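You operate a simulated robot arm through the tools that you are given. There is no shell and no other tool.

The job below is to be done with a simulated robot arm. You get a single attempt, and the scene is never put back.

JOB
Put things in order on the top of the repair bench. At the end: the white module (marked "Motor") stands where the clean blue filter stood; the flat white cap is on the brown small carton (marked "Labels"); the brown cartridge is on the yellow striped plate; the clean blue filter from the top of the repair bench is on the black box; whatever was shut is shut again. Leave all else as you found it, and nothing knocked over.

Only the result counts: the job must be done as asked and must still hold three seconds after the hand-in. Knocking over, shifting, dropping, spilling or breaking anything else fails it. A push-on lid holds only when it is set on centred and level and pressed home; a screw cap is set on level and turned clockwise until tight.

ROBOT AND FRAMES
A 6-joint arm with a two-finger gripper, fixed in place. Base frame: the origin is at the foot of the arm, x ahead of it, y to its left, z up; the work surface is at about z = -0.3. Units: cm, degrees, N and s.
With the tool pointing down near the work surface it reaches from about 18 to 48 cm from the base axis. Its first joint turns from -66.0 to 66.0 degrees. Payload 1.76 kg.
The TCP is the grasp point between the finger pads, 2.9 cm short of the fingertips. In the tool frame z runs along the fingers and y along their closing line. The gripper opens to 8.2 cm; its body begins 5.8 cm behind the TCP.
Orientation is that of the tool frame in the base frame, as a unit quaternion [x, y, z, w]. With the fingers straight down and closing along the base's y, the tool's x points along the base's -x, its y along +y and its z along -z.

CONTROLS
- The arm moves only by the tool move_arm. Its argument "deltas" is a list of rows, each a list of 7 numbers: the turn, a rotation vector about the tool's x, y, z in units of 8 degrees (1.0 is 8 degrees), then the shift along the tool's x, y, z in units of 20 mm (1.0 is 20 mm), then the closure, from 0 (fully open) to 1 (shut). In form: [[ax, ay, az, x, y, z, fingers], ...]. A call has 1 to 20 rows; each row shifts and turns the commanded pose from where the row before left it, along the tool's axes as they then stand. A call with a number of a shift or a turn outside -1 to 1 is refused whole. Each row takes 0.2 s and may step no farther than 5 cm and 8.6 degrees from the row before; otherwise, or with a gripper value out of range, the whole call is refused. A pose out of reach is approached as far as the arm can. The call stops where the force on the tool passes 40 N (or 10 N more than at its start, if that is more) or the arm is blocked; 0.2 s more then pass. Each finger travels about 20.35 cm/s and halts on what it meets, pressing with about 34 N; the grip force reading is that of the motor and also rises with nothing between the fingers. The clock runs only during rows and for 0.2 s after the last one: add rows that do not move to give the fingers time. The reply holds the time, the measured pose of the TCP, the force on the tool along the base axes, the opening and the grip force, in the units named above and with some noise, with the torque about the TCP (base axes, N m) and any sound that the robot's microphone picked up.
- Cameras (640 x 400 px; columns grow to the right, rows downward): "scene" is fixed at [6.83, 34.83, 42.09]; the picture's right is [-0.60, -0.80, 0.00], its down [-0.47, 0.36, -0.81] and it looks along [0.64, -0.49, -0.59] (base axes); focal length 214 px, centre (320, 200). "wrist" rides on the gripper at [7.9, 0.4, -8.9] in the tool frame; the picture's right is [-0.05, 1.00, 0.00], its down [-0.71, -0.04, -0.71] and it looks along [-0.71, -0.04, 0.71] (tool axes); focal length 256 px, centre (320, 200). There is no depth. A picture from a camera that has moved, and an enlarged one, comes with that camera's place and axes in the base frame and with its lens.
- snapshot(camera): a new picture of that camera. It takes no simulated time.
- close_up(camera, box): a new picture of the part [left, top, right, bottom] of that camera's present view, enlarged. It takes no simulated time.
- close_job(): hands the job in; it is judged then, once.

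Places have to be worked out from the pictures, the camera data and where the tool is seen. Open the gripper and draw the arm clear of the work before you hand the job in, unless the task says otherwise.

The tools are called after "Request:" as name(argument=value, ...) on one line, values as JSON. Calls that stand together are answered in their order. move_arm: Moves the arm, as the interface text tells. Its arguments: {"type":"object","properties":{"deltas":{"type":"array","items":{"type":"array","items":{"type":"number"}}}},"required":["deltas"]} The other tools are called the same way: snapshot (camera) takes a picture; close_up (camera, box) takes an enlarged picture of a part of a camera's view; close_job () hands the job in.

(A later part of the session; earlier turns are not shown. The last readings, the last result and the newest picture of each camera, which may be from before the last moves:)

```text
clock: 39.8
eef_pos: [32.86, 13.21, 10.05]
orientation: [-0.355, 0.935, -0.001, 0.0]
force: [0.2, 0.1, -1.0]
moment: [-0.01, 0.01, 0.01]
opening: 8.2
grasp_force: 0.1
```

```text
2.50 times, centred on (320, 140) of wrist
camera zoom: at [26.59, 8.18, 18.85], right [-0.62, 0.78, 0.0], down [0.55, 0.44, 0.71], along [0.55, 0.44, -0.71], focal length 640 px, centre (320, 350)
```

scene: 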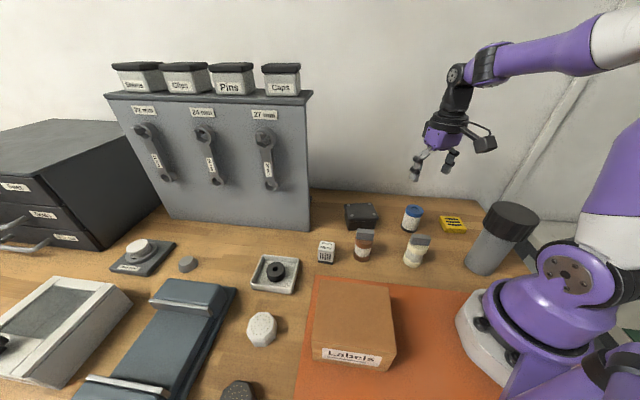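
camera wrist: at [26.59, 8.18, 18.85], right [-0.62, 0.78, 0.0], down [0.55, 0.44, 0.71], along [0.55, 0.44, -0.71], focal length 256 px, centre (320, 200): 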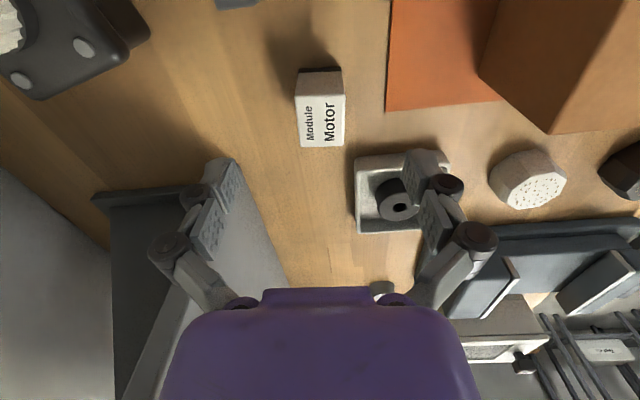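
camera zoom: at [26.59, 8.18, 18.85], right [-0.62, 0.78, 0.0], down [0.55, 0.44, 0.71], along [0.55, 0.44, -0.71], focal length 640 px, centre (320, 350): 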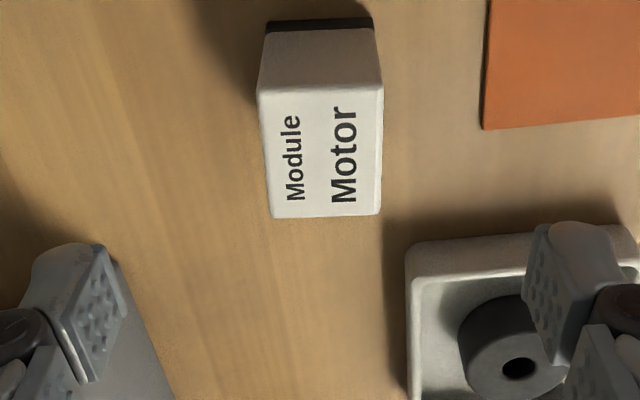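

The module is centred under the tool within 1 mm and aligned with the fingers. I lower to z = 3.3 and close.

Request:
move_arm(deltas=[[0, 0, 0, 0, 0, 0.9, 0], [0, 0, 0, 0, 0, 0.9, 0], [0, 0, 0, 0, 0, 0.9, 0], [0, 0, 0, 0, 0, 0.5, 0], [0, 0, 0, 0, 0, 0.15, 0], [0, 0, 0, 0, 0, 0, 0], [0, 0, 0, 0, 0, 0, 0.3], [0, 0, 0, 0, 0, 0, 0.55], [0, 0, 0, 0, 0, 0, 0.7], [0, 0, 0, 0, 0, 0, 1], [0, 0, 0, 0, 0, 0, 1]])

Request:
snapshot(camera="wrist")

```text
clock: 42.2
eef_pos: [32.78, 13.21, 3.21]
orientation: [-0.356, 0.935, -0.001, 0.001]
force: [-1.1, 0.2, 2.7]
moment: [0.02, 0.04, 0.03]
opening: 2.9
grasp_force: 33.5
```

```text
taken
camera wrist: at [26.6, 8.21, 12.18], right [-0.62, 0.78, 0.0], down [0.55, 0.44, 0.71], along [0.55, 0.44, -0.71], focal length 256 px, centre (320, 200)
```

wrist: 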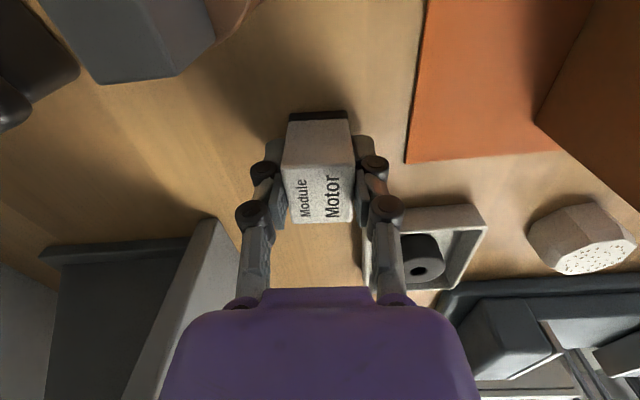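

Module gripped at 2.9 cm. I lift it to z = 16, well above all neighbours, and carry it to where the filter stood.

Request:
move_arm(deltas=[[0, 0, 0, 0, 0, -0.3, 1], [0, 0, 0, 0, 0, -0.7, 1], [0, 0, 0, 0, 0, -1, 1], [0, 0, 0, 0, 0, -1, 1], [0, 0, 0, 0, 0, -1, 1], [0, 0, 0, 0, 0, -1, 1], [0, 0, 0, 0, 0, -1, 1], [0, 0, 0, 0, 0, -0.5, 1]])

Request:
move_arm(deltas=[[0, 0, 0, 0.4, -0.29, 0, 1], [0, 0, 0, 0.8115, -0.581, 0, 1], [0, 0, 0, 0.8115, -0.581, 0, 1], [0, 0, 0, 0.8115, -0.581, 0, 1], [0, 0, 0, 0.8115, -0.581, 0, 1], [0, 0, 0, 0.8115, -0.581, 0, 1], [0, 0, 0, 0.8115, -0.581, 0, 1], [0, 0, 0, 0.8115, -0.581, 0, 1], [0, 0, 0, 0.8115, -0.581, 0, 1], [0, 0, 0, 0.8115, -0.581, 0, 1], [0, 0, 0, 0.8115, -0.581, 0, 1], [0, 0, 0, 0.8115, -0.581, 0, 1], [0, 0, 0, 0.8115, -0.581, 0, 1], [0, 0, 0, 0.4115, -0.291, 0, 1], [0, 0, 0, 0, 0, 0, 1], [0, 0, 0, 0, 0, 0, 1]])

Request:
snapshot(camera="wrist")

Request:
snapshot(camera="scene")

```text
clock: 44.0
eef_pos: [32.76, 13.15, 16.18]
orientation: [-0.355, 0.935, 0.0, 0.0]
force: [0.0, -0.2, 0.0]
moment: [-0.01, 0.04, 0.0]
opening: 2.9
grasp_force: 34.3
```

```text
clock: 47.4
eef_pos: [27.01, -12.09, 16.3]
orientation: [-0.355, 0.935, 0.001, 0.001]
force: [-0.2, -0.8, 0.6]
moment: [-0.01, 0.05, 0.02]
opening: 2.9
grasp_force: 33.8
```

```text
taken
camera wrist: at [20.83, -17.1, 25.16], right [-0.62, 0.78, 0.0], down [0.55, 0.44, 0.71], along [0.55, 0.44, -0.71], focal length 256 px, centre (320, 200)
```

wrist: 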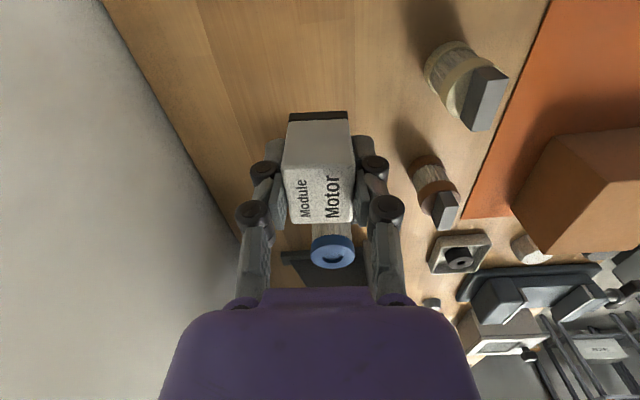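

```text
taken
```

scene: 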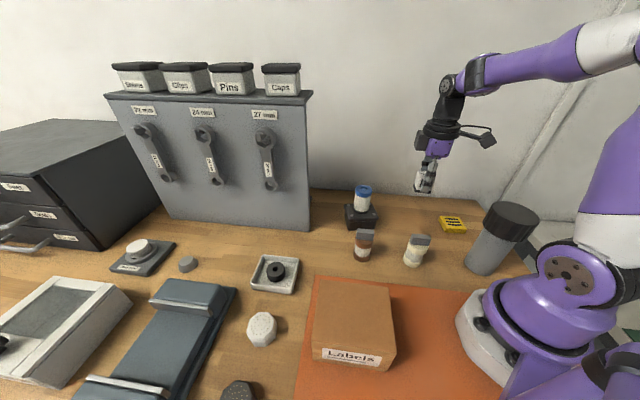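

I am directly above the filter's old place at (27.0, -12.1). I lower to just above the surface.

Request:
move_arm(deltas=[[0, 0, 0, 0, 0, 0.6, 1], [0, 0, 0, 0, 0, 0.95, 1], [0, 0, 0, 0, 0, 0.95, 1], [0, 0, 0, 0, 0, 0.95, 1], [0, 0, 0, 0, 0, 0.95, 1], [0, 0, 0, 0, 0, 0.95, 1], [0, 0, 0, 0, 0, 0.6, 1], [0, 0, 0, 0, 0, 0.25, 1], [0, 0, 0, 0, 0, 0.1, 1], [0, 0, 0, 0, 0, 0, 1]])

```text
clock: 49.6
eef_pos: [27.02, -12.07, 3.74]
orientation: [-0.355, 0.935, 0.0, 0.0]
force: [1.4, 0.0, -0.5]
moment: [-0.01, -0.02, -0.03]
opening: 2.91
grasp_force: 34.0
```

Request:
move_arm(deltas=[[0, 0, 0, 0, 0, 0.08, 1], [0, 0, 0, 0, 0, 0.05, 1], [0, 0, 0, 0, 0, 0.04, 1], [0, 0, 0, 0, 0, 0, 1]])

```text
clock: 50.6
eef_pos: [27.06, -12.13, 3.39]
orientation: [-0.354, 0.935, 0.0, 0.0]
force: [0.4, -0.3, -0.6]
moment: [-0.01, -0.01, 0.02]
opening: 2.89
grasp_force: 34.0
```

No contact yet at z = 3.39. I go on in small steps until the bench is felt.

Request:
move_arm(deltas=[[0, 0, 0, 0, 0, 0.03, 1], [0, 0, 0, 0, 0, 0.03, 1], [0, 0, 0, 0, 0, 0, 1]])

```text
clock: 51.4
eef_pos: [27.06, -12.09, 3.19]
orientation: [-0.356, 0.935, 0.0, -0.001]
force: [-7.5, 3.5, 26.0]
moment: [0.1, 0.2, -0.04]
opening: 2.89
grasp_force: 34.2
```

The module is on the bench (26 N). I ease up and release.

Request:
move_arm(deltas=[[0, 0, 0, 0, 0, -0.035, 1], [0, 0, 0, 0, 0, 0, 1]])

```text
clock: 52.0
eef_pos: [27.14, -12.05, 3.31]
orientation: [-0.356, 0.934, 0.0, 0.0]
force: [0.2, 1.2, 5.3]
moment: [0.07, -0.07, 0.0]
opening: 2.93
grasp_force: 33.6
```

Request:
move_arm(deltas=[[0, 0, 0, 0, 0, 0, 0.62], [0, 0, 0, 0, 0, 0, 0.55], [0, 0, 0, 0, 0, 0, 0.45], [0, 0, 0, 0, 0, 0, 0.35], [0, 0, 0, 0, 0, 0, 0.35], [0, 0, 0, 0, 0, -0.4, 0.35], [0, 0, 0, 0, 0, -0.8, 0.35], [0, 0, 0, 0, 0, -1, 0.35], [0, 0, 0, 0, 0, -1, 0.2], [0, 0, 0, 0, 0, -1, 0], [0, 0, 0, 0, 0, -1, 0], [0, 0, 0, 0, 0, -1, 0]])

Request:
snapshot(camera="wrist")

Request:
close_up(camera="scene", box=[320, 180, 480, 280])

```text
clock: 54.6
eef_pos: [27.05, -12.0, 15.72]
orientation: [-0.354, 0.935, 0.0, 0.0]
force: [-1.1, 0.3, 1.0]
moment: [0.05, -0.01, 0.0]
opening: 8.21
grasp_force: 0.0
```

```text
taken
camera wrist: at [20.81, -17.09, 24.61], right [-0.62, 0.78, 0.0], down [0.55, 0.44, 0.71], along [0.55, 0.44, -0.71], focal length 256 px, centre (320, 200)
```

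wrist: 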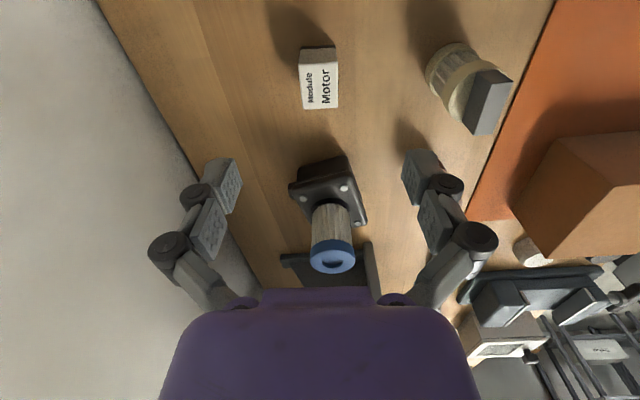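

```text
4.00 times, centred on (400, 230) of scene
camera zoom: at [6.83, 34.83, 42.09], right [-0.6, -0.8, 0.0], down [-0.47, 0.36, -0.81], along [0.64, -0.49, -0.59], focal length 858 px, centre (0, 80)
```

zoom: 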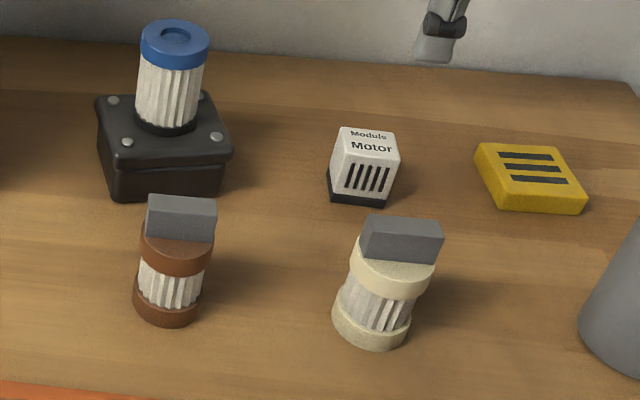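

The Motor module now stands on the filter's old spot. Next I go over the brown cartridge near (28, 5.3) to measure it.

Request:
move_arm(deltas=[[0, 0, 0, -0.682, 0.68, -0.128, 0], [0, 0, 0, -0.682, 0.68, -0.128, 0], [0, 0, 0, -0.682, 0.68, -0.128, 0], [0, 0, 0, -0.682, 0.68, -0.128, 0], [0, 0, 0, -0.682, 0.68, -0.128, 0], [0, 0, 0, -0.682, 0.68, -0.128, 0], [0, 0, 0, -0.682, 0.68, -0.128, 0], [0, 0, 0, -0.682, 0.68, -0.128, 0], [0, 0, 0, -0.682, 0.68, -0.128, 0]])

Request:
snapshot(camera="wrist")

Request:
close_up(camera="wrist", box=[240, 20, 400, 180])

Request:
close_up(camera="scene", box=[340, 220, 400, 270])

```text
clock: 56.6
eef_pos: [28.04, 5.22, 18.14]
orientation: [-0.355, 0.935, 0.0, 0.0]
force: [0.1, 0.0, 0.0]
moment: [0.05, 0.0, 0.01]
opening: 8.21
grasp_force: 0.0
```

```text
taken
camera wrist: at [21.82, 0.19, 26.96], right [-0.62, 0.78, 0.0], down [0.55, 0.44, 0.71], along [0.55, 0.44, -0.71], focal length 256 px, centre (320, 200)
```

wrist: 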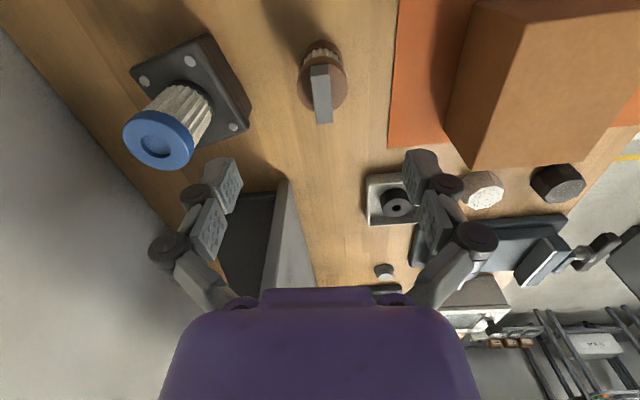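

```text
2.50 times, centred on (320, 100) of wrist
camera zoom: at [21.82, 0.19, 26.96], right [-0.62, 0.78, 0.0], down [0.55, 0.44, 0.71], along [0.55, 0.44, -0.71], focal length 640 px, centre (320, 450)
```

zoom: 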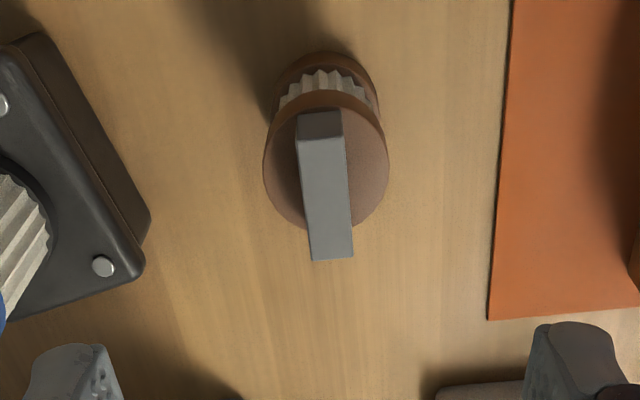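

```text
8.00 times, centred on (370, 245) of scene
camera zoom: at [6.83, 34.83, 42.09], right [-0.6, -0.8, 0.0], down [-0.47, 0.36, -0.81], along [0.64, -0.49, -0.59], focal length 1716 px, centre (-80, -160)
```

zoom: 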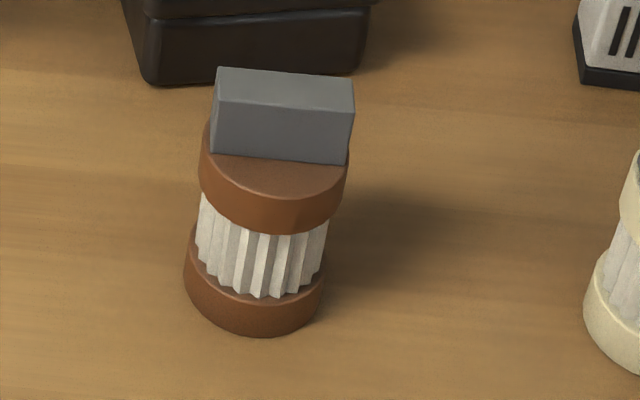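

The cartridge is a 4 cm cylinder with a fin on top aligned with the current yaw. It sits about 0.15 cm ahead of and 0.2 cm to the left of the tool axis. I correct, lower to z = 10 and check.

Request:
move_arm(deltas=[[0, 0, 0, -0.075, 0.09, 0.6, 0], [0, 0, 0, 0, 0, 0.9, 0], [0, 0, 0, 0, 0, 0.9, 0], [0, 0, 0, 0, 0, 0.9, 0], [0, 0, 0, 0, 0, 0.7, 0], [0, 0, 0, 0, 0, 0, 0]])

Request:
snapshot(camera="wrist")

Request:
close_up(camera="wrist", box=[240, 60, 400, 220])

```text
clock: 58.0
eef_pos: [27.94, 5.55, 10.1]
orientation: [-0.354, 0.935, 0.0, 0.0]
force: [-0.3, -0.4, 1.1]
moment: [0.02, 0.0, -0.02]
opening: 8.21
grasp_force: 0.1
```

```text
taken
camera wrist: at [21.87, 0.46, 18.88], right [-0.62, 0.78, 0.0], down [0.55, 0.44, 0.71], along [0.55, 0.44, -0.71], focal length 256 px, centre (320, 200)
```

wrist: 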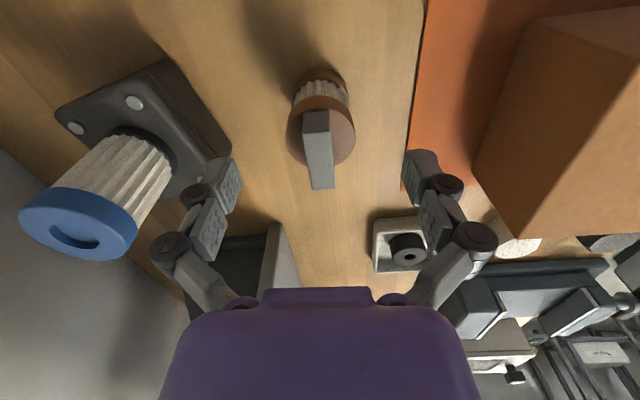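

```text
2.50 times, centred on (320, 140) of wrist
camera zoom: at [21.87, 0.46, 18.88], right [-0.62, 0.78, 0.0], down [0.55, 0.44, 0.71], along [0.55, 0.44, -0.71], focal length 640 px, centre (320, 350)
```

zoom: 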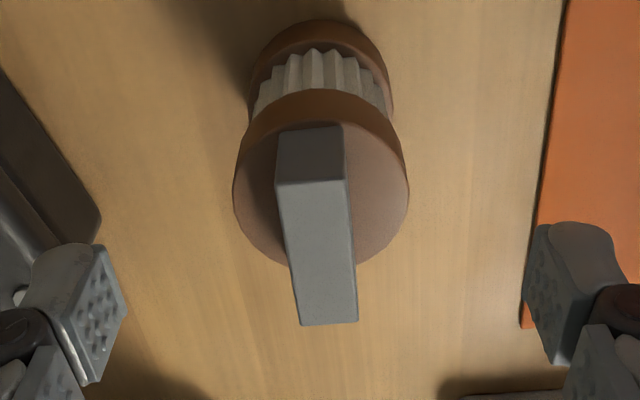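

The cartridge is centred under the tool. I lower to z = 4.8, with the fingers either side of its upper brown rim, and close.

Request:
move_arm(deltas=[[0, 0, 0, 0, 0, 0.9, 0], [0, 0, 0, 0, 0, 0.9, 0], [0, 0, 0, 0, 0, 0.6, 0], [0, 0, 0, 0, 0, 0.25, 0], [0, 0, 0, 0, 0, 0, 0], [0, 0, 0, 0, 0, 0, 0.25], [0, 0, 0, 0, 0, 0, 0.45], [0, 0, 0, 0, 0, 0, 1], [0, 0, 0, 0, 0, 0, 1], [0, 0, 0, 0, 0, 0, 1]])

Request:
snapshot(camera="wrist")

```text
clock: 60.2
eef_pos: [27.97, 5.48, 4.74]
orientation: [-0.355, 0.935, 0.0, 0.0]
force: [-0.3, -1.1, 4.0]
moment: [0.03, 0.05, 0.06]
opening: 3.81
grasp_force: 33.7
```

```text
taken
camera wrist: at [21.86, 0.39, 13.66], right [-0.62, 0.78, 0.0], down [0.55, 0.44, 0.71], along [0.55, 0.44, -0.71], focal length 256 px, centre (320, 200)
```

wrist: 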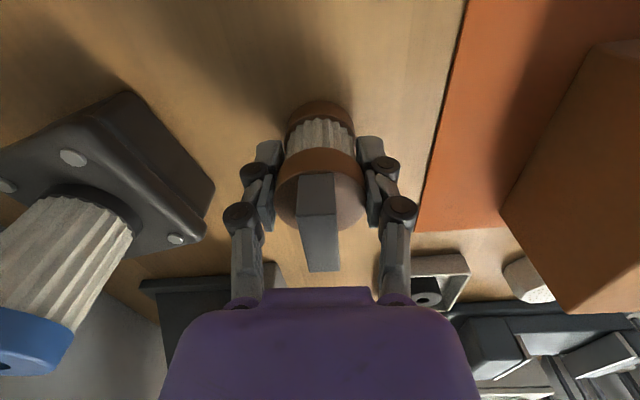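

Cartridge gripped at 3.8 cm. I lift it and carry it over towards the yellow plate at about (20, -22).

Request:
move_arm(deltas=[[0, 0, 0, 0, 0, -0.3, 1], [0, 0, 0, 0, 0, -0.7, 1], [0, 0, 0, 0, 0, -1, 1], [0, 0, 0, 0, 0, -1, 1], [0, 0, 0, 0, 0, -1, 1], [0, 0, 0, 0, 0, -1, 1], [0, 0, 0, 0, 0, -0.6, 1]])

Request:
move_arm(deltas=[[0, 0, 0, 0.4, -0.25, 0, 1], [0, 0, 0, 0.81, -0.511, 0, 1], [0, 0, 0, 0.81, -0.511, 0, 1], [0, 0, 0, 0.81, -0.511, 0, 1], [0, 0, 0, 0.81, -0.511, 0, 1], [0, 0, 0, 0.81, -0.511, 0, 1], [0, 0, 0, 0.81, -0.511, 0, 1], [0, 0, 0, 0.81, -0.511, 0, 1], [0, 0, 0, 0.81, -0.511, 0, 1], [0, 0, 0, 0.81, -0.511, 0, 1], [0, 0, 0, 0.81, -0.511, 0, 1], [0, 0, 0, 0.81, -0.511, 0, 1], [0, 0, 0, 0.4, -0.25, 0, 1], [0, 0, 0, 0, 0, 0, 1]])

Request:
snapshot(camera="wrist")

Request:
snapshot(camera="scene")

```text
clock: 61.8
eef_pos: [28.12, 5.46, 16.02]
orientation: [-0.355, 0.935, 0.0, 0.0]
force: [0.8, -0.8, -0.8]
moment: [-0.01, 0.03, -0.01]
opening: 3.81
grasp_force: 34.0
```

```text
clock: 64.8
eef_pos: [21.6, -16.59, 15.96]
orientation: [-0.355, 0.935, 0.0, 0.0]
force: [0.2, -0.7, -0.3]
moment: [0.02, -0.01, 0.01]
opening: 3.8
grasp_force: 34.5
```

```text
taken
camera wrist: at [15.46, -21.61, 24.84], right [-0.62, 0.78, 0.0], down [0.55, 0.44, 0.71], along [0.55, 0.44, -0.71], focal length 256 px, centre (320, 200)
```

wrist: 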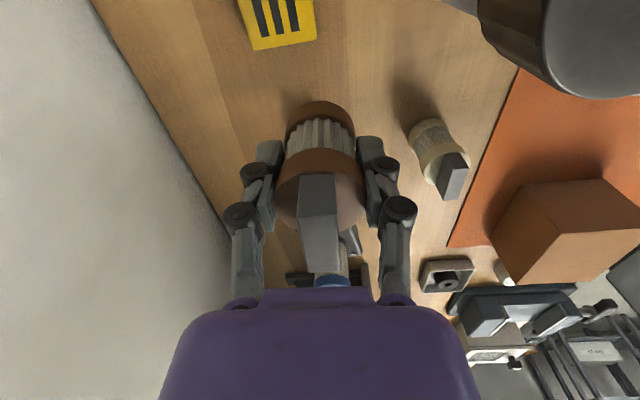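

```text
taken
```

scene: 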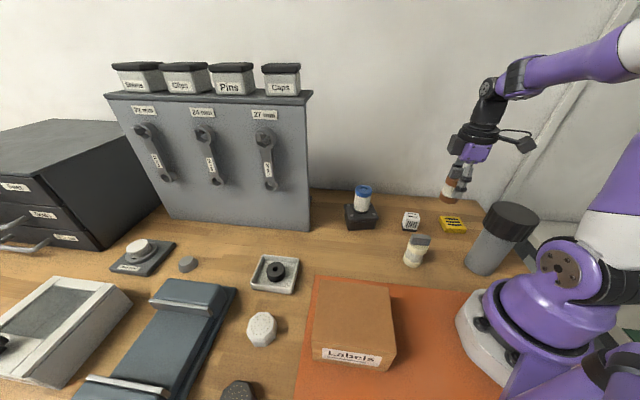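

Path is clear; I carry on to the plate.

Request:
move_arm(deltas=[[0, 0, 0, 0.6, -0.38, 0, 1], [0, 0, 0, 0.7, -0.44, 0, 1], [0, 0, 0, 0.7, -0.44, 0, 1], [0, 0, 0, 0.42, -0.27, 0, 1], [0, 0, 0, 0, 0, 0, 1]])

Request:
snapshot(camera="wrist")

Request:
close_up(camera="wrist", box=[240, 20, 400, 180])

Request:
close_up(camera="scene", box=[400, 130, 560, 280])

```text
clock: 66.0
eef_pos: [20.02, -22.09, 16.0]
orientation: [-0.356, 0.935, 0.0, 0.0]
force: [0.2, 0.7, -0.3]
moment: [-0.01, -0.01, 0.02]
opening: 3.8
grasp_force: 34.0
```

```text
taken
camera wrist: at [13.85, -27.09, 24.85], right [-0.62, 0.78, 0.0], down [0.55, 0.44, 0.71], along [0.55, 0.44, -0.71], focal length 256 px, centre (320, 200)
```

wrist: 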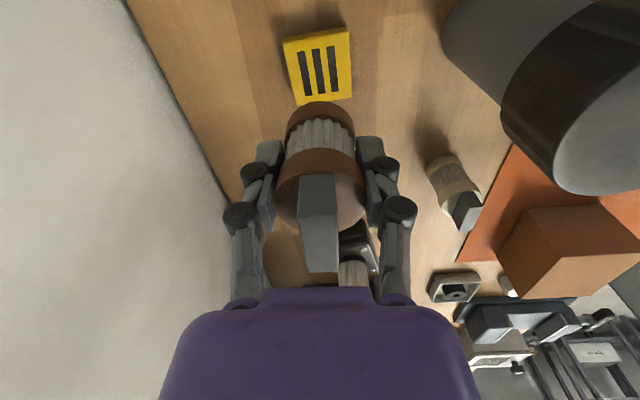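

```text
2.50 times, centred on (320, 100) of wrist
camera zoom: at [13.85, -27.09, 24.85], right [-0.62, 0.78, 0.0], down [0.55, 0.44, 0.71], along [0.55, 0.44, -0.71], focal length 640 px, centre (320, 450)
```

zoom: 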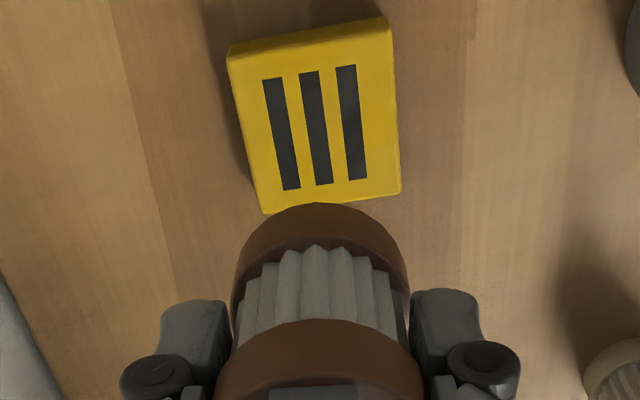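

```text
2.67 times, centred on (480, 205) of scene
camera zoom: at [6.83, 34.83, 42.09], right [-0.6, -0.8, 0.0], down [-0.47, 0.36, -0.81], along [0.64, -0.49, -0.59], focal length 572 px, centre (-107, 187)
```

zoom: 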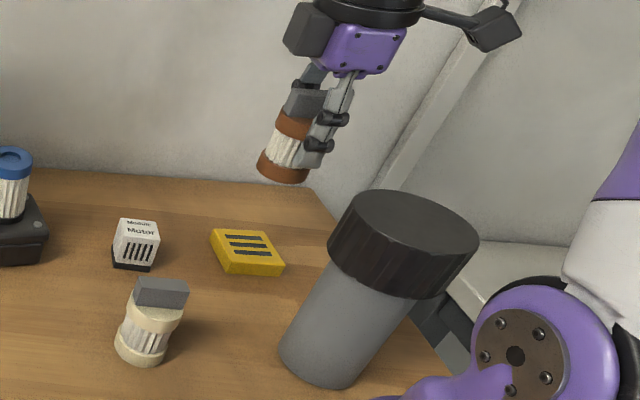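

The plate's centre sits about 0.27 cm on the base side of the tool axis, near (19.8, -22.3). The tall canister's cap stays about 7 cm clear of the axis, so I will open the fingers only partly down there. I correct and lower to just above the plate.

Request:
move_arm(deltas=[[0, 0, 0, 0.135, -0.02, 0.3, 1], [0, 0, 0, 0, 0, 0.8, 1], [0, 0, 0, 0, 0, 0.8, 1], [0, 0, 0, 0, 0, 0.8, 1], [0, 0, 0, 0, 0, 0.8, 1], [0, 0, 0, 0, 0, 0.5, 1], [0, 0, 0, 0, 0, 0.2, 1], [0, 0, 0, 0, 0, 0, 1]])

Request:
snapshot(camera="wrist")

Request:
close_up(camera="wrist", box=[240, 40, 400, 180])

Request:
close_up(camera="scene", box=[400, 160, 540, 270])

```text
clock: 67.8
eef_pos: [19.93, -22.32, 7.59]
orientation: [-0.356, 0.935, 0.0, -0.001]
force: [-0.1, 1.0, -1.0]
moment: [0.01, -0.02, -0.02]
opening: 3.8
grasp_force: 34.2
```

```text
taken
camera wrist: at [13.72, -27.33, 16.45], right [-0.62, 0.78, 0.0], down [0.55, 0.44, 0.71], along [0.55, 0.44, -0.71], focal length 256 px, centre (320, 200)
```

wrist: 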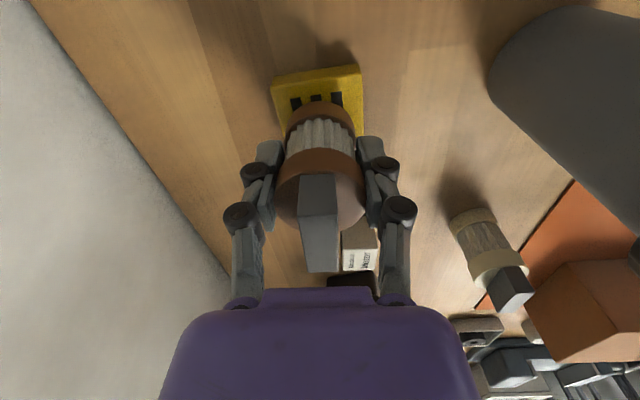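

```text
2.86 times, centred on (320, 110) of wrist
camera zoom: at [13.72, -27.33, 16.45], right [-0.62, 0.78, 0.0], down [0.55, 0.44, 0.71], along [0.55, 0.44, -0.71], focal length 731 px, centre (320, 457)
```

zoom: 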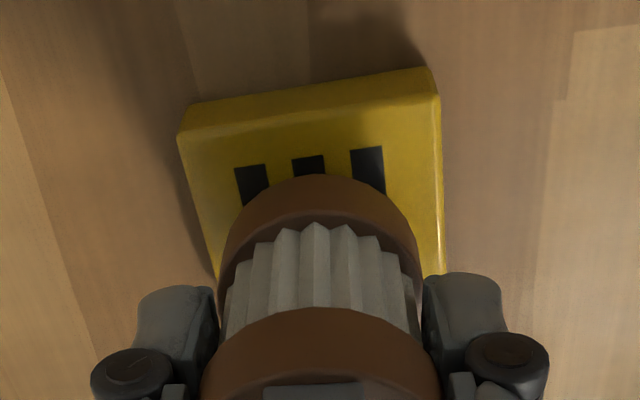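

```text
3.64 times, centred on (470, 215) of scene
camera zoom: at [6.83, 34.83, 42.09], right [-0.6, -0.8, 0.0], down [-0.47, 0.36, -0.81], along [0.64, -0.49, -0.59], focal length 780 px, centre (-226, 146)
```

zoom: 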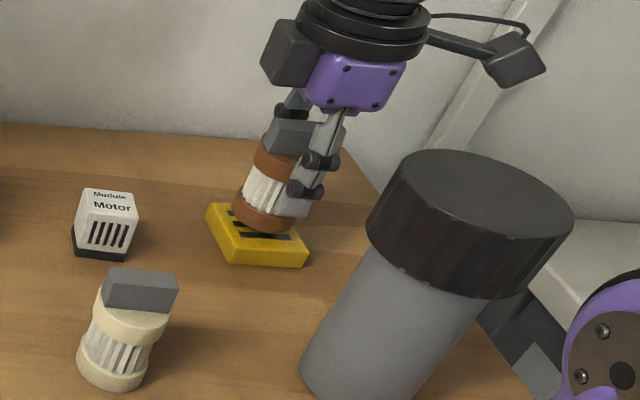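

The cartridge sits centred over the plate. I lower in small steps until it touches.

Request:
move_arm(deltas=[[0, 0, 0, 0, 0, 0.08, 1], [0, 0, 0, 0, 0, 0.08, 1], [0, 0, 0, 0, 0, 0.05, 1], [0, 0, 0, 0, 0, 0, 1]])

```text
clock: 68.8
eef_pos: [19.93, -22.18, 7.2]
orientation: [-0.356, 0.935, 0.0, 0.0]
force: [-0.2, -0.1, -1.0]
moment: [0.02, -0.01, 0.0]
opening: 3.77
grasp_force: 33.2
```

Request:
move_arm(deltas=[[0, 0, 0, 0, 0, 0.05, 1], [0, 0, 0, 0, 0, 0.05, 1], [0, 0, 0, 0, 0, 0.04, 1], [0, 0, 0, 0, 0, 0, 1]])

```text
clock: 69.8
eef_pos: [20.02, -22.16, 6.82]
orientation: [-0.355, 0.935, 0.0, 0.0]
force: [0.2, 1.1, -1.9]
moment: [-0.03, 0.0, -0.01]
opening: 3.8
grasp_force: 34.3
```

No contact yet at z = 6.82; I continue by a millimetre at a time.

Request:
move_arm(deltas=[[0, 0, 0, 0, 0, 0.04, 1], [0, 0, 0, 0, 0, 0.04, 1], [0, 0, 0, 0, 0, 0, 1]])

```text
clock: 70.6
eef_pos: [19.95, -22.18, 6.74]
orientation: [-0.355, 0.935, 0.0, 0.0]
force: [-0.1, -0.3, -0.3]
moment: [-0.01, 0.0, 0.01]
opening: 3.77
grasp_force: 34.2
```

Request:
move_arm(deltas=[[0, 0, 0, 0, 0, 0.04, 1], [0, 0, 0, 0, 0, 0.04, 1], [0, 0, 0, 0, 0, 0, 1]])

```text
clock: 71.4
eef_pos: [20.03, -22.35, 6.47]
orientation: [-0.355, 0.935, -0.002, 0.0]
force: [-1.9, 3.0, 17.8]
moment: [0.27, 0.03, 0.02]
opening: 3.79
grasp_force: 34.0
```

It has touched the plate (18 N). I ease up slightly, look, and then release with only a small opening.

Request:
move_arm(deltas=[[0, 0, 0, 0, 0, -0.025, 1], [0, 0, 0, 0, 0, 0, 1]])

Request:
close_up(camera="scene", box=[400, 160, 540, 270])

Request:
close_up(camera="wrist", box=[240, 40, 400, 180])

```text
clock: 72.0
eef_pos: [19.95, -22.24, 6.54]
orientation: [-0.355, 0.935, 0.0, 0.0]
force: [2.2, 1.0, 8.9]
moment: [0.1, -0.16, -0.01]
opening: 3.75
grasp_force: 33.7
```

```text
3.64 times, centred on (470, 215) of scene
camera zoom: at [6.83, 34.83, 42.09], right [-0.6, -0.8, 0.0], down [-0.47, 0.36, -0.81], along [0.64, -0.49, -0.59], focal length 780 px, centre (-226, 146)
```

zoom: 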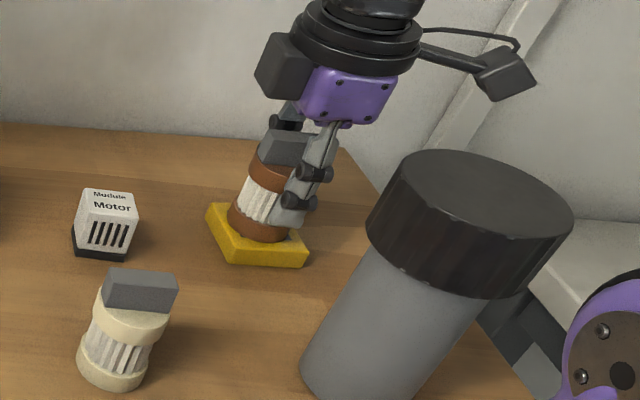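

```text
2.86 times, centred on (320, 110) of wrist
camera zoom: at [13.73, -27.32, 15.45], right [-0.62, 0.78, 0.0], down [0.55, 0.44, 0.71], along [0.55, 0.44, -0.71], focal length 731 px, centre (320, 457)
```

zoom: 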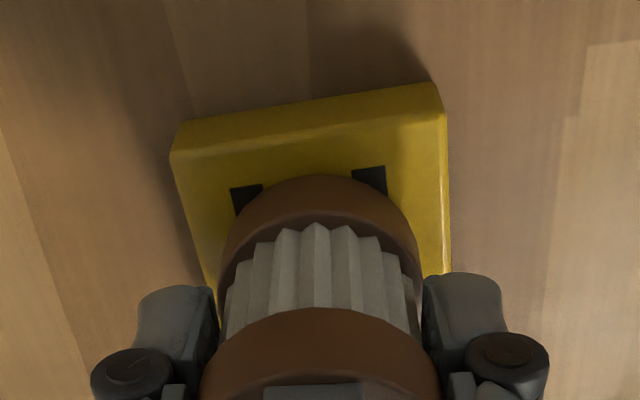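

The cartridge is well centred on the plate. I release and rise.

Request:
move_arm(deltas=[[0, 0, 0, 0, 0, -0.01, 1], [0, 0, 0, 0, 0, 0, 0.5], [0, 0, 0, 0, 0, 0, 0.44], [0, 0, 0, 0, 0, 0, 0.38], [0, 0, 0, 0, 0, 0, 0.34], [0, 0, 0, 0, 0, 0, 0.34]])

Request:
close_up(camera="scene", box=[400, 160, 540, 270])

```text
clock: 73.4
eef_pos: [19.88, -22.3, 6.55]
orientation: [-0.355, 0.935, 0.0, 0.001]
force: [0.0, 0.0, -0.5]
moment: [-0.01, 0.02, 0.02]
opening: 5.42
grasp_force: 0.1
```

```text
3.64 times, centred on (470, 215) of scene
camera zoom: at [6.83, 34.83, 42.09], right [-0.6, -0.8, 0.0], down [-0.47, 0.36, -0.81], along [0.64, -0.49, -0.59], focal length 780 px, centre (-226, 146)
```

zoom: 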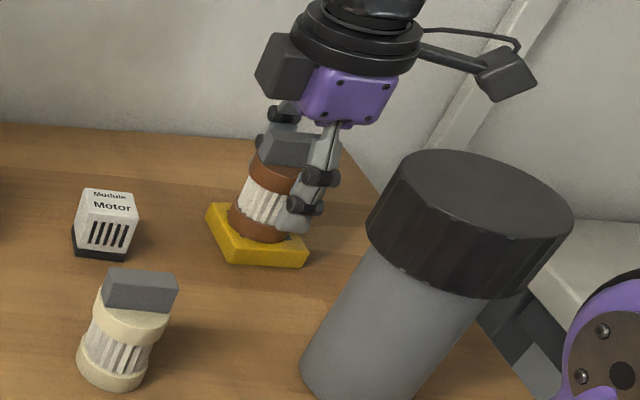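

The fingers are free on both sides and the cartridge stands level. I rise straight up with the same opening.

Request:
move_arm(deltas=[[0, 0, 0, 0, 0, -0.3, 0.34], [0, 0, 0, 0, 0, -0.6, 0.34], [0, 0, 0, 0, 0, -0.9, 0.34], [0, 0, 0, 0, 0, -1, 0.34], [0, 0, 0, 0, 0, -1, 0.34], [0, 0, 0, 0, 0, -1, 0.34], [0, 0, 0, 0, 0, -1, 0.34]])

Request:
snapshot(camera="wrist")

Request:
snapshot(camera="scene")

```text
clock: 75.0
eef_pos: [19.97, -22.16, 18.19]
orientation: [-0.355, 0.935, 0.0, 0.0]
force: [0.4, 0.9, 0.1]
moment: [-0.02, -0.03, -0.01]
opening: 5.42
grasp_force: 0.0
```

```text
taken
camera wrist: at [13.72, -27.25, 27.1], right [-0.62, 0.78, 0.0], down [0.55, 0.44, 0.71], along [0.55, 0.44, -0.71], focal length 256 px, centre (320, 200)
```

wrist: 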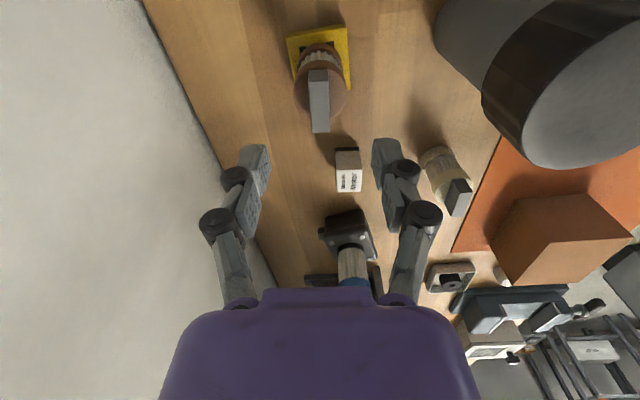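

```text
taken
```

scene: 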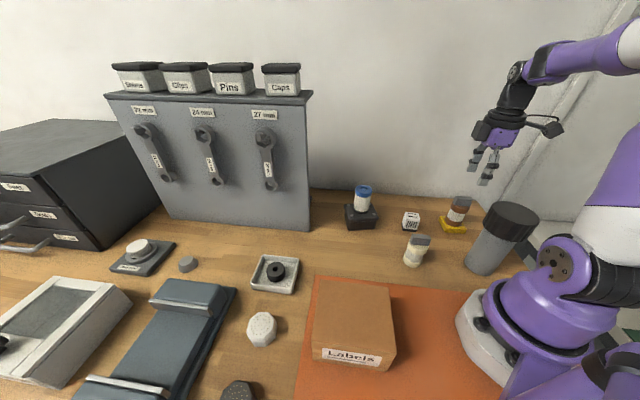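

The cartridge stands on the plate and everything else is in place. Now I travel to the octagonal white cap near (27, 33), staying at z = 18.

Request:
move_arm(deltas=[[0, 0, 0, -0.746, 0.652, 0, 0.34], [0, 0, 0, -0.746, 0.652, 0, 0.34], [0, 0, 0, -0.746, 0.652, 0, 0.34], [0, 0, 0, -0.746, 0.652, 0, 0.2], [0, 0, 0, -0.746, 0.652, 0, 0], [0, 0, 0, -0.746, 0.652, 0, 0], [0, 0, 0, -0.746, 0.652, 0, 0], [0, 0, 0, -0.746, 0.652, 0, 0], [0, 0, 0, -0.746, 0.652, 0, 0], [0, 0, 0, -0.746, 0.652, 0, 0], [0, 0, 0, -0.746, 0.652, 0, 0], [0, 0, 0, -0.746, 0.652, 0, 0], [0, 0, 0, -0.746, 0.652, 0, 0], [0, 0, 0, -0.746, 0.652, 0, 0]])

Request:
move_arm(deltas=[[0, 0, 0, -0.746, 0.652, 0, 0], [0, 0, 0, -0.746, 0.652, 0, 0], [0, 0, 0, -0.746, 0.652, 0, 0], [0, 0, 0, -0.746, 0.652, 0, 0], [0, 0, 0, -0.746, 0.652, 0, 0], [0, 0, 0, -0.746, 0.652, 0, 0], [0, 0, 0, -0.746, 0.652, 0, 0], [0, 0, 0, -0.746, 0.652, 0, 0], [0, 0, 0, -0.746, 0.652, 0, 0], [0, 0, 0, -0.746, 0.652, 0, 0], [0, 0, 0, -0.746, 0.652, 0, 0], [0, 0, 0, -0.746, 0.652, 0, 0], [0, 0, 0, -0.746, 0.652, 0, 0], [0, 0, 0, -0.746, 0.652, 0, 0]])

Request:
snapshot(camera="wrist")

Request:
close_up(camera="wrist", box=[240, 20, 400, 180])

```text
clock: 78.0
eef_pos: [23.39, 5.27, 18.25]
orientation: [-0.356, 0.935, 0.0, 0.0]
force: [-0.3, -0.8, -0.2]
moment: [0.02, -0.01, -0.01]
opening: 8.2
grasp_force: 0.0
```

```text
clock: 81.0
eef_pos: [27.17, 32.8, 18.26]
orientation: [-0.355, 0.935, -0.001, -0.001]
force: [-0.5, -0.4, -0.4]
moment: [-0.03, 0.02, -0.04]
opening: 8.2
grasp_force: 0.1
```

```text
taken
camera wrist: at [20.77, 27.63, 27.1], right [-0.62, 0.78, 0.0], down [0.55, 0.44, 0.71], along [0.55, 0.44, -0.71], focal length 256 px, centre (320, 200)
```

wrist: 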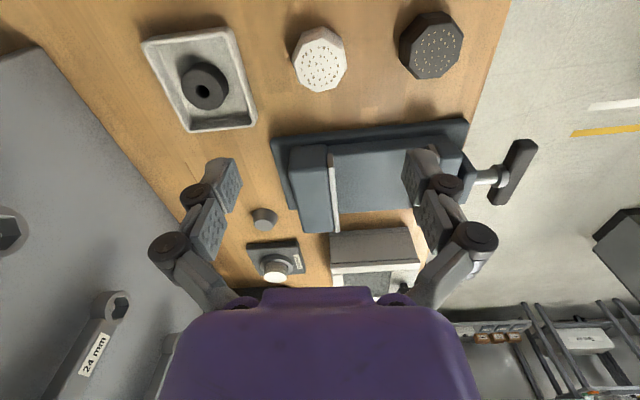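

```text
2.50 times, centred on (320, 100) of wrist
camera zoom: at [20.77, 27.63, 27.1], right [-0.62, 0.78, 0.0], down [0.55, 0.44, 0.71], along [0.55, 0.44, -0.71], focal length 640 px, centre (320, 450)
```

zoom: 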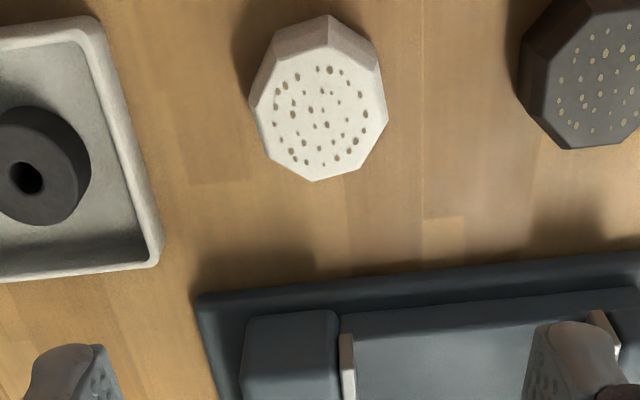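

I zoom in on the white octagon to get its facet orientation.

Request:
close_up(camera="wrist", box=[285, 15, 355, 100])

Request:
close_up(camera="scene", box=[220, 295, 300, 360])

```text
4.71 times, centred on (320, 58) of wrist
camera zoom: at [20.77, 27.63, 27.1], right [-0.62, 0.78, 0.0], down [0.55, 0.44, 0.71], along [0.55, 0.44, -0.71], focal length 1205 px, centre (320, 871)
```

zoom: 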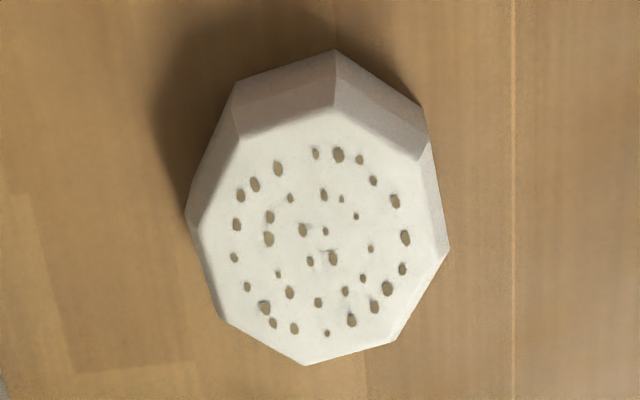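

```text
6.15 times, centred on (260, 328) of scene
camera zoom: at [6.83, 34.83, 42.09], right [-0.6, -0.8, 0.0], down [-0.47, 0.36, -0.81], along [0.64, -0.49, -0.59], focal length 1320 px, centre (689, -585)
```

zoom: 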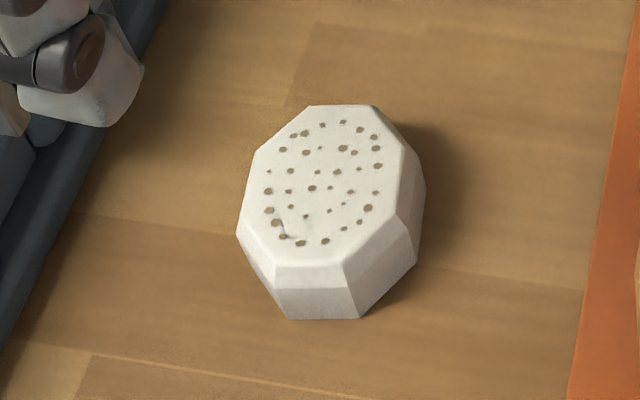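

The octagon is about 4.4 cm wide with its top near z = 2.9. Before touching it, I check whether the disc on the ring stand at about 76 cm could be reached at all. I tilt the tool outward at a safe height and extend to see where the arm stops.

Request:
move_arm(deltas=[[0, 0, 0, 0, 0, -1, 0], [0, 0, 0, 0, 0, -1, 0], [0, 0, 0, 0, 0, -1, 0], [0, 0, 0, 0, 0, -1, 0], [0, -1, 0, 0, 0, 0, 0], [0, -1, 0, 0, 0, 0, 0], [0, -1, 0, 0, 0, 0, 0], [0, -1, 0, 0, 0, 0, 0], [0, -1, 0, 0, 0, 0, 0], [0, -1, 0, 0, 0, 0, 0], [0, -1, 0, 0, 0, 0, 0]])

Request:
snapshot(camera="scene")

Request:
snapshot(camera="wrist")

```text
clock: 83.4
eef_pos: [17.72, 30.77, 48.63]
orientation: [-0.313, 0.827, 0.164, 0.436]
force: [-0.3, 0.8, -0.7]
moment: [-0.01, -0.01, -0.01]
opening: 8.21
grasp_force: 0.1
out of reach, approached as far as the arm can: row 4, 5, 6, 7, 8, 9, 10, 11
```

```text
taken
```

scene: 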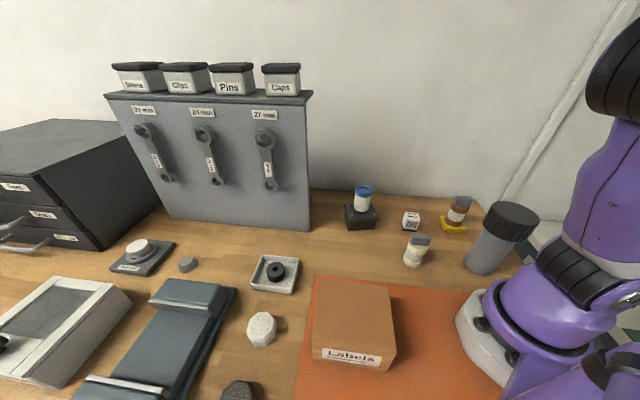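

```text
taken
camera wrist: at [8.56, 23.12, 47.05], right [-0.64, 0.77, 0.04], down [-0.11, -0.15, 0.98], along [0.76, 0.62, 0.18], focal length 256 px, centre (320, 200)
```

wrist: 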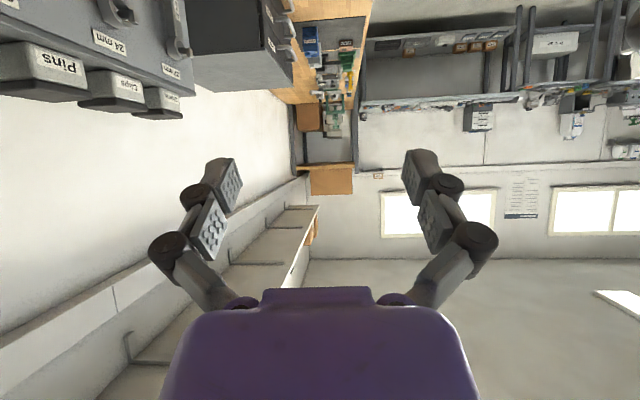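

At only about 43 cm out and z = 26 the pose is already beyond the arm's reach, so the ring stand at 76 cm is certainly not meant. The octagonal white piece is the cap. I undo the tilt step by step and check the pose.

Request:
move_arm(deltas=[[0, 1, 0, 0, 0, 0, 0]])

```text
clock: 83.8
eef_pos: [17.79, 30.91, 48.46]
orientation: [-0.325, 0.854, 0.145, 0.38]
force: [0.1, -0.1, 0.7]
moment: [0.01, 0.01, 0.01]
opening: 8.21
grasp_force: 0.2
```

The commanded pose follows the actual one. I bring the hand straight down and then turn it back upright.

Request:
move_arm(deltas=[[0, 0, 0, 0.743, 0, 0.669, 0], [0, 0, 0, 0.743, 0, 0.669, 0], [0, 0, 0, 0.743, 0, 0.669, 0], [0, 0, 0, 0.743, 0, 0.669, 0], [0, 0, 0, 0.743, 0, 0.669, 0], [0, 0, 0, 0.743, 0, 0.669, 0], [0, 0, 0, 0.743, 0, 0.669, 0], [0, 0, 0, 0.743, 0, 0.669, 0]])

Request:
move_arm(deltas=[[0, 1, 0, 0, 0, 0, 0], [0, 1, 0, 0, 0, 0, 0], [0, 1, 0, 0, 0, 0, 0], [0, 1, 0, 0, 0, 0, 0], [0, 1, 0, 0, 0, 0, 0], [0, 1, 0, 0, 0, 0, 0]])

```text
clock: 85.6
eef_pos: [19.64, 36.39, 41.22]
orientation: [-0.325, 0.854, 0.144, 0.38]
force: [1.0, 0.2, -0.2]
moment: [0.01, 0.02, 0.0]
opening: 8.18
grasp_force: 0.1
out of reach, approached as far as the arm can: row 2, 3, 4, 5, 6, 7, 8
```

```text
clock: 87.0
eef_pos: [16.09, 31.4, 34.62]
orientation: [-0.355, 0.934, 0.013, 0.031]
force: [0.1, -0.1, -0.4]
moment: [-0.01, 0.02, -0.03]
opening: 8.18
grasp_force: 0.2
out of reach, approached as far as the arm can: row 2, 3, 4, 5, 6
```

The hand is nearly upright again at (16, 31, 35). I lower it a bit, and check the orientation and the scene.

Request:
move_arm(deltas=[[0, 0, 0, 0, 0, 1, 0], [0, 0, 0, 0, 0, 1, 0]])

Request:
snapshot(camera="scene")

Request:
snapshot(camera="wrist")

```text
clock: 87.6
eef_pos: [16.45, 31.62, 30.58]
orientation: [-0.354, 0.935, 0.013, 0.033]
force: [-0.6, -1.0, -0.1]
moment: [0.0, -0.01, 0.0]
opening: 8.2
grasp_force: 0.2
```

```text
taken
```

scene: 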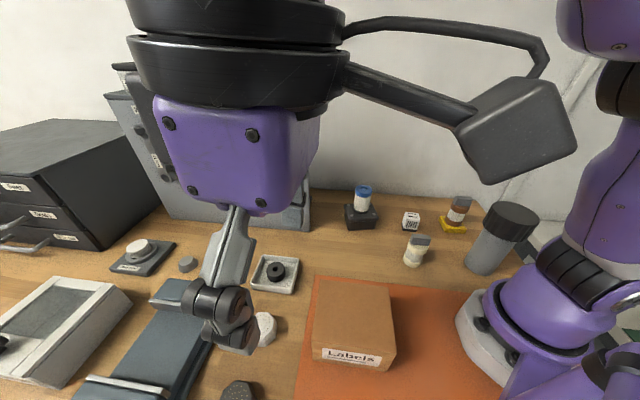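

```text
taken
camera wrist: at [9.73, 26.13, 38.84], right [-0.62, 0.78, 0.0], down [0.52, 0.41, 0.75], along [0.59, 0.47, -0.66], focal length 256 px, centre (320, 200)
```

wrist: 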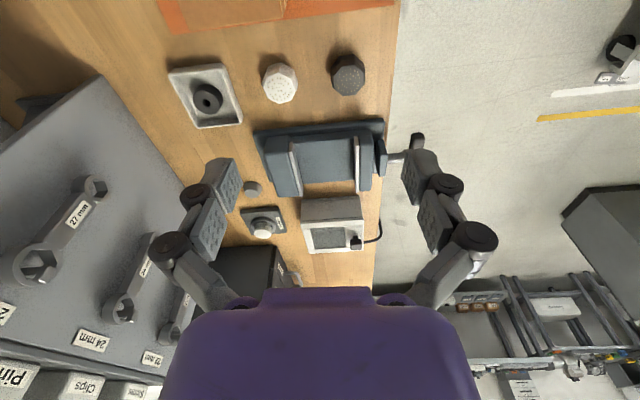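

The hand is about 4° off vertical. I straighten it, come down to z = 18, and return above the cap at (26.9, 32.55), turning so the fingers will close on two opposite flats of the octagon.

Request:
move_arm(deltas=[[0, 0.51, 0, 0, 0, 0, 0], [0, 0, 0, 0, 0, 0.9, 0], [0, 0, 0, 0, 0, 1, 0], [0, 0, 0, 0, 0, 1, 0], [0, 0, 0, 0, 0, 1, 0], [0, 0, 0, 0, 0, 1, 0], [0, 0, 0, 0, 0, 1, 0], [0, 0, 0, 0, 0, 0, 0]])

```text
clock: 89.4
eef_pos: [16.38, 31.5, 18.69]
orientation: [-0.355, 0.935, 0.0, 0.0]
force: [0.6, -0.2, 0.3]
moment: [0.0, -0.01, 0.0]
opening: 8.21
grasp_force: 0.0
```

Upright again at z = 18.7. Now I move out over the cap, turn by 13.5° and narrow the fingers to about 6.2 cm.

Request:
move_arm(deltas=[[0, 0, 0, -0.714, -0.517, 0, 0], [0, 0, 0, -0.714, -0.517, 0, 0], [0, 0, 0, -0.714, -0.517, 0, 0], [0, 0, 0, -0.714, -0.517, 0, 0], [0, 0, 0, -0.714, -0.517, 0, 0], [0, 0, 0, -0.714, -0.517, 0, 0.1], [0, 0, -0.845, 0, 0, 0.2, 0.2], [0, 0, -0.845, 0, 0, 0.4, 0.24], [0, 0, 0, 0, 0, 0.8, 0.24], [0, 0, 0, 0, 0, 0.8, 0.24], [0, 0, 0, 0, 0, 0.8, 0.24], [0, 0, 0, 0, 0, 0.5, 0.24], [0, 0, 0, 0, 0, 0, 0.24]])

Request:
snapshot(camera="wrist")

Request:
close_up(camera="wrist", box=[250, 50, 390, 190])

Request:
snapshot(camera="scene")

```text
clock: 92.2
eef_pos: [26.82, 32.74, 11.73]
orientation: [-0.462, 0.887, 0.0, 0.0]
force: [0.4, -0.3, 0.0]
moment: [-0.01, -0.02, 0.0]
opening: 6.23
grasp_force: 0.0
```

```text
taken
camera wrist: at [22.03, 26.29, 20.6], right [-0.79, 0.61, 0.0], down [0.44, 0.56, 0.71], along [0.43, 0.56, -0.71], focal length 256 px, centre (320, 200)
```

wrist: 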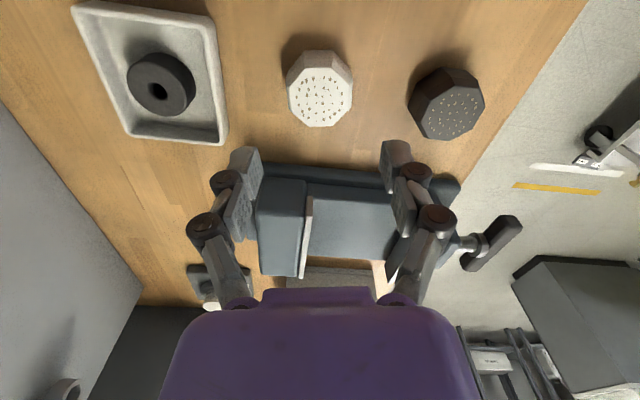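

```text
2.86 times, centred on (320, 120) of wrist
camera zoom: at [22.03, 26.29, 20.6], right [-0.79, 0.61, 0.0], down [0.44, 0.56, 0.71], along [0.43, 0.56, -0.71], focal length 731 px, centre (320, 429)
```

zoom: 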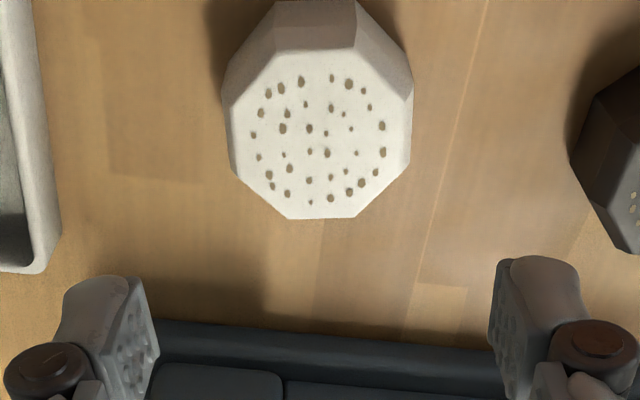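

```text
taken
```

scene: 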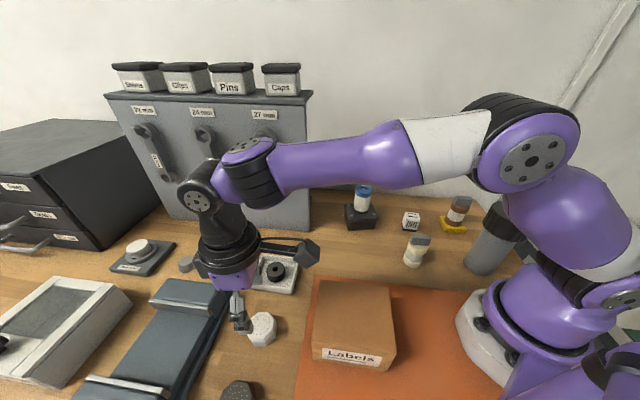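

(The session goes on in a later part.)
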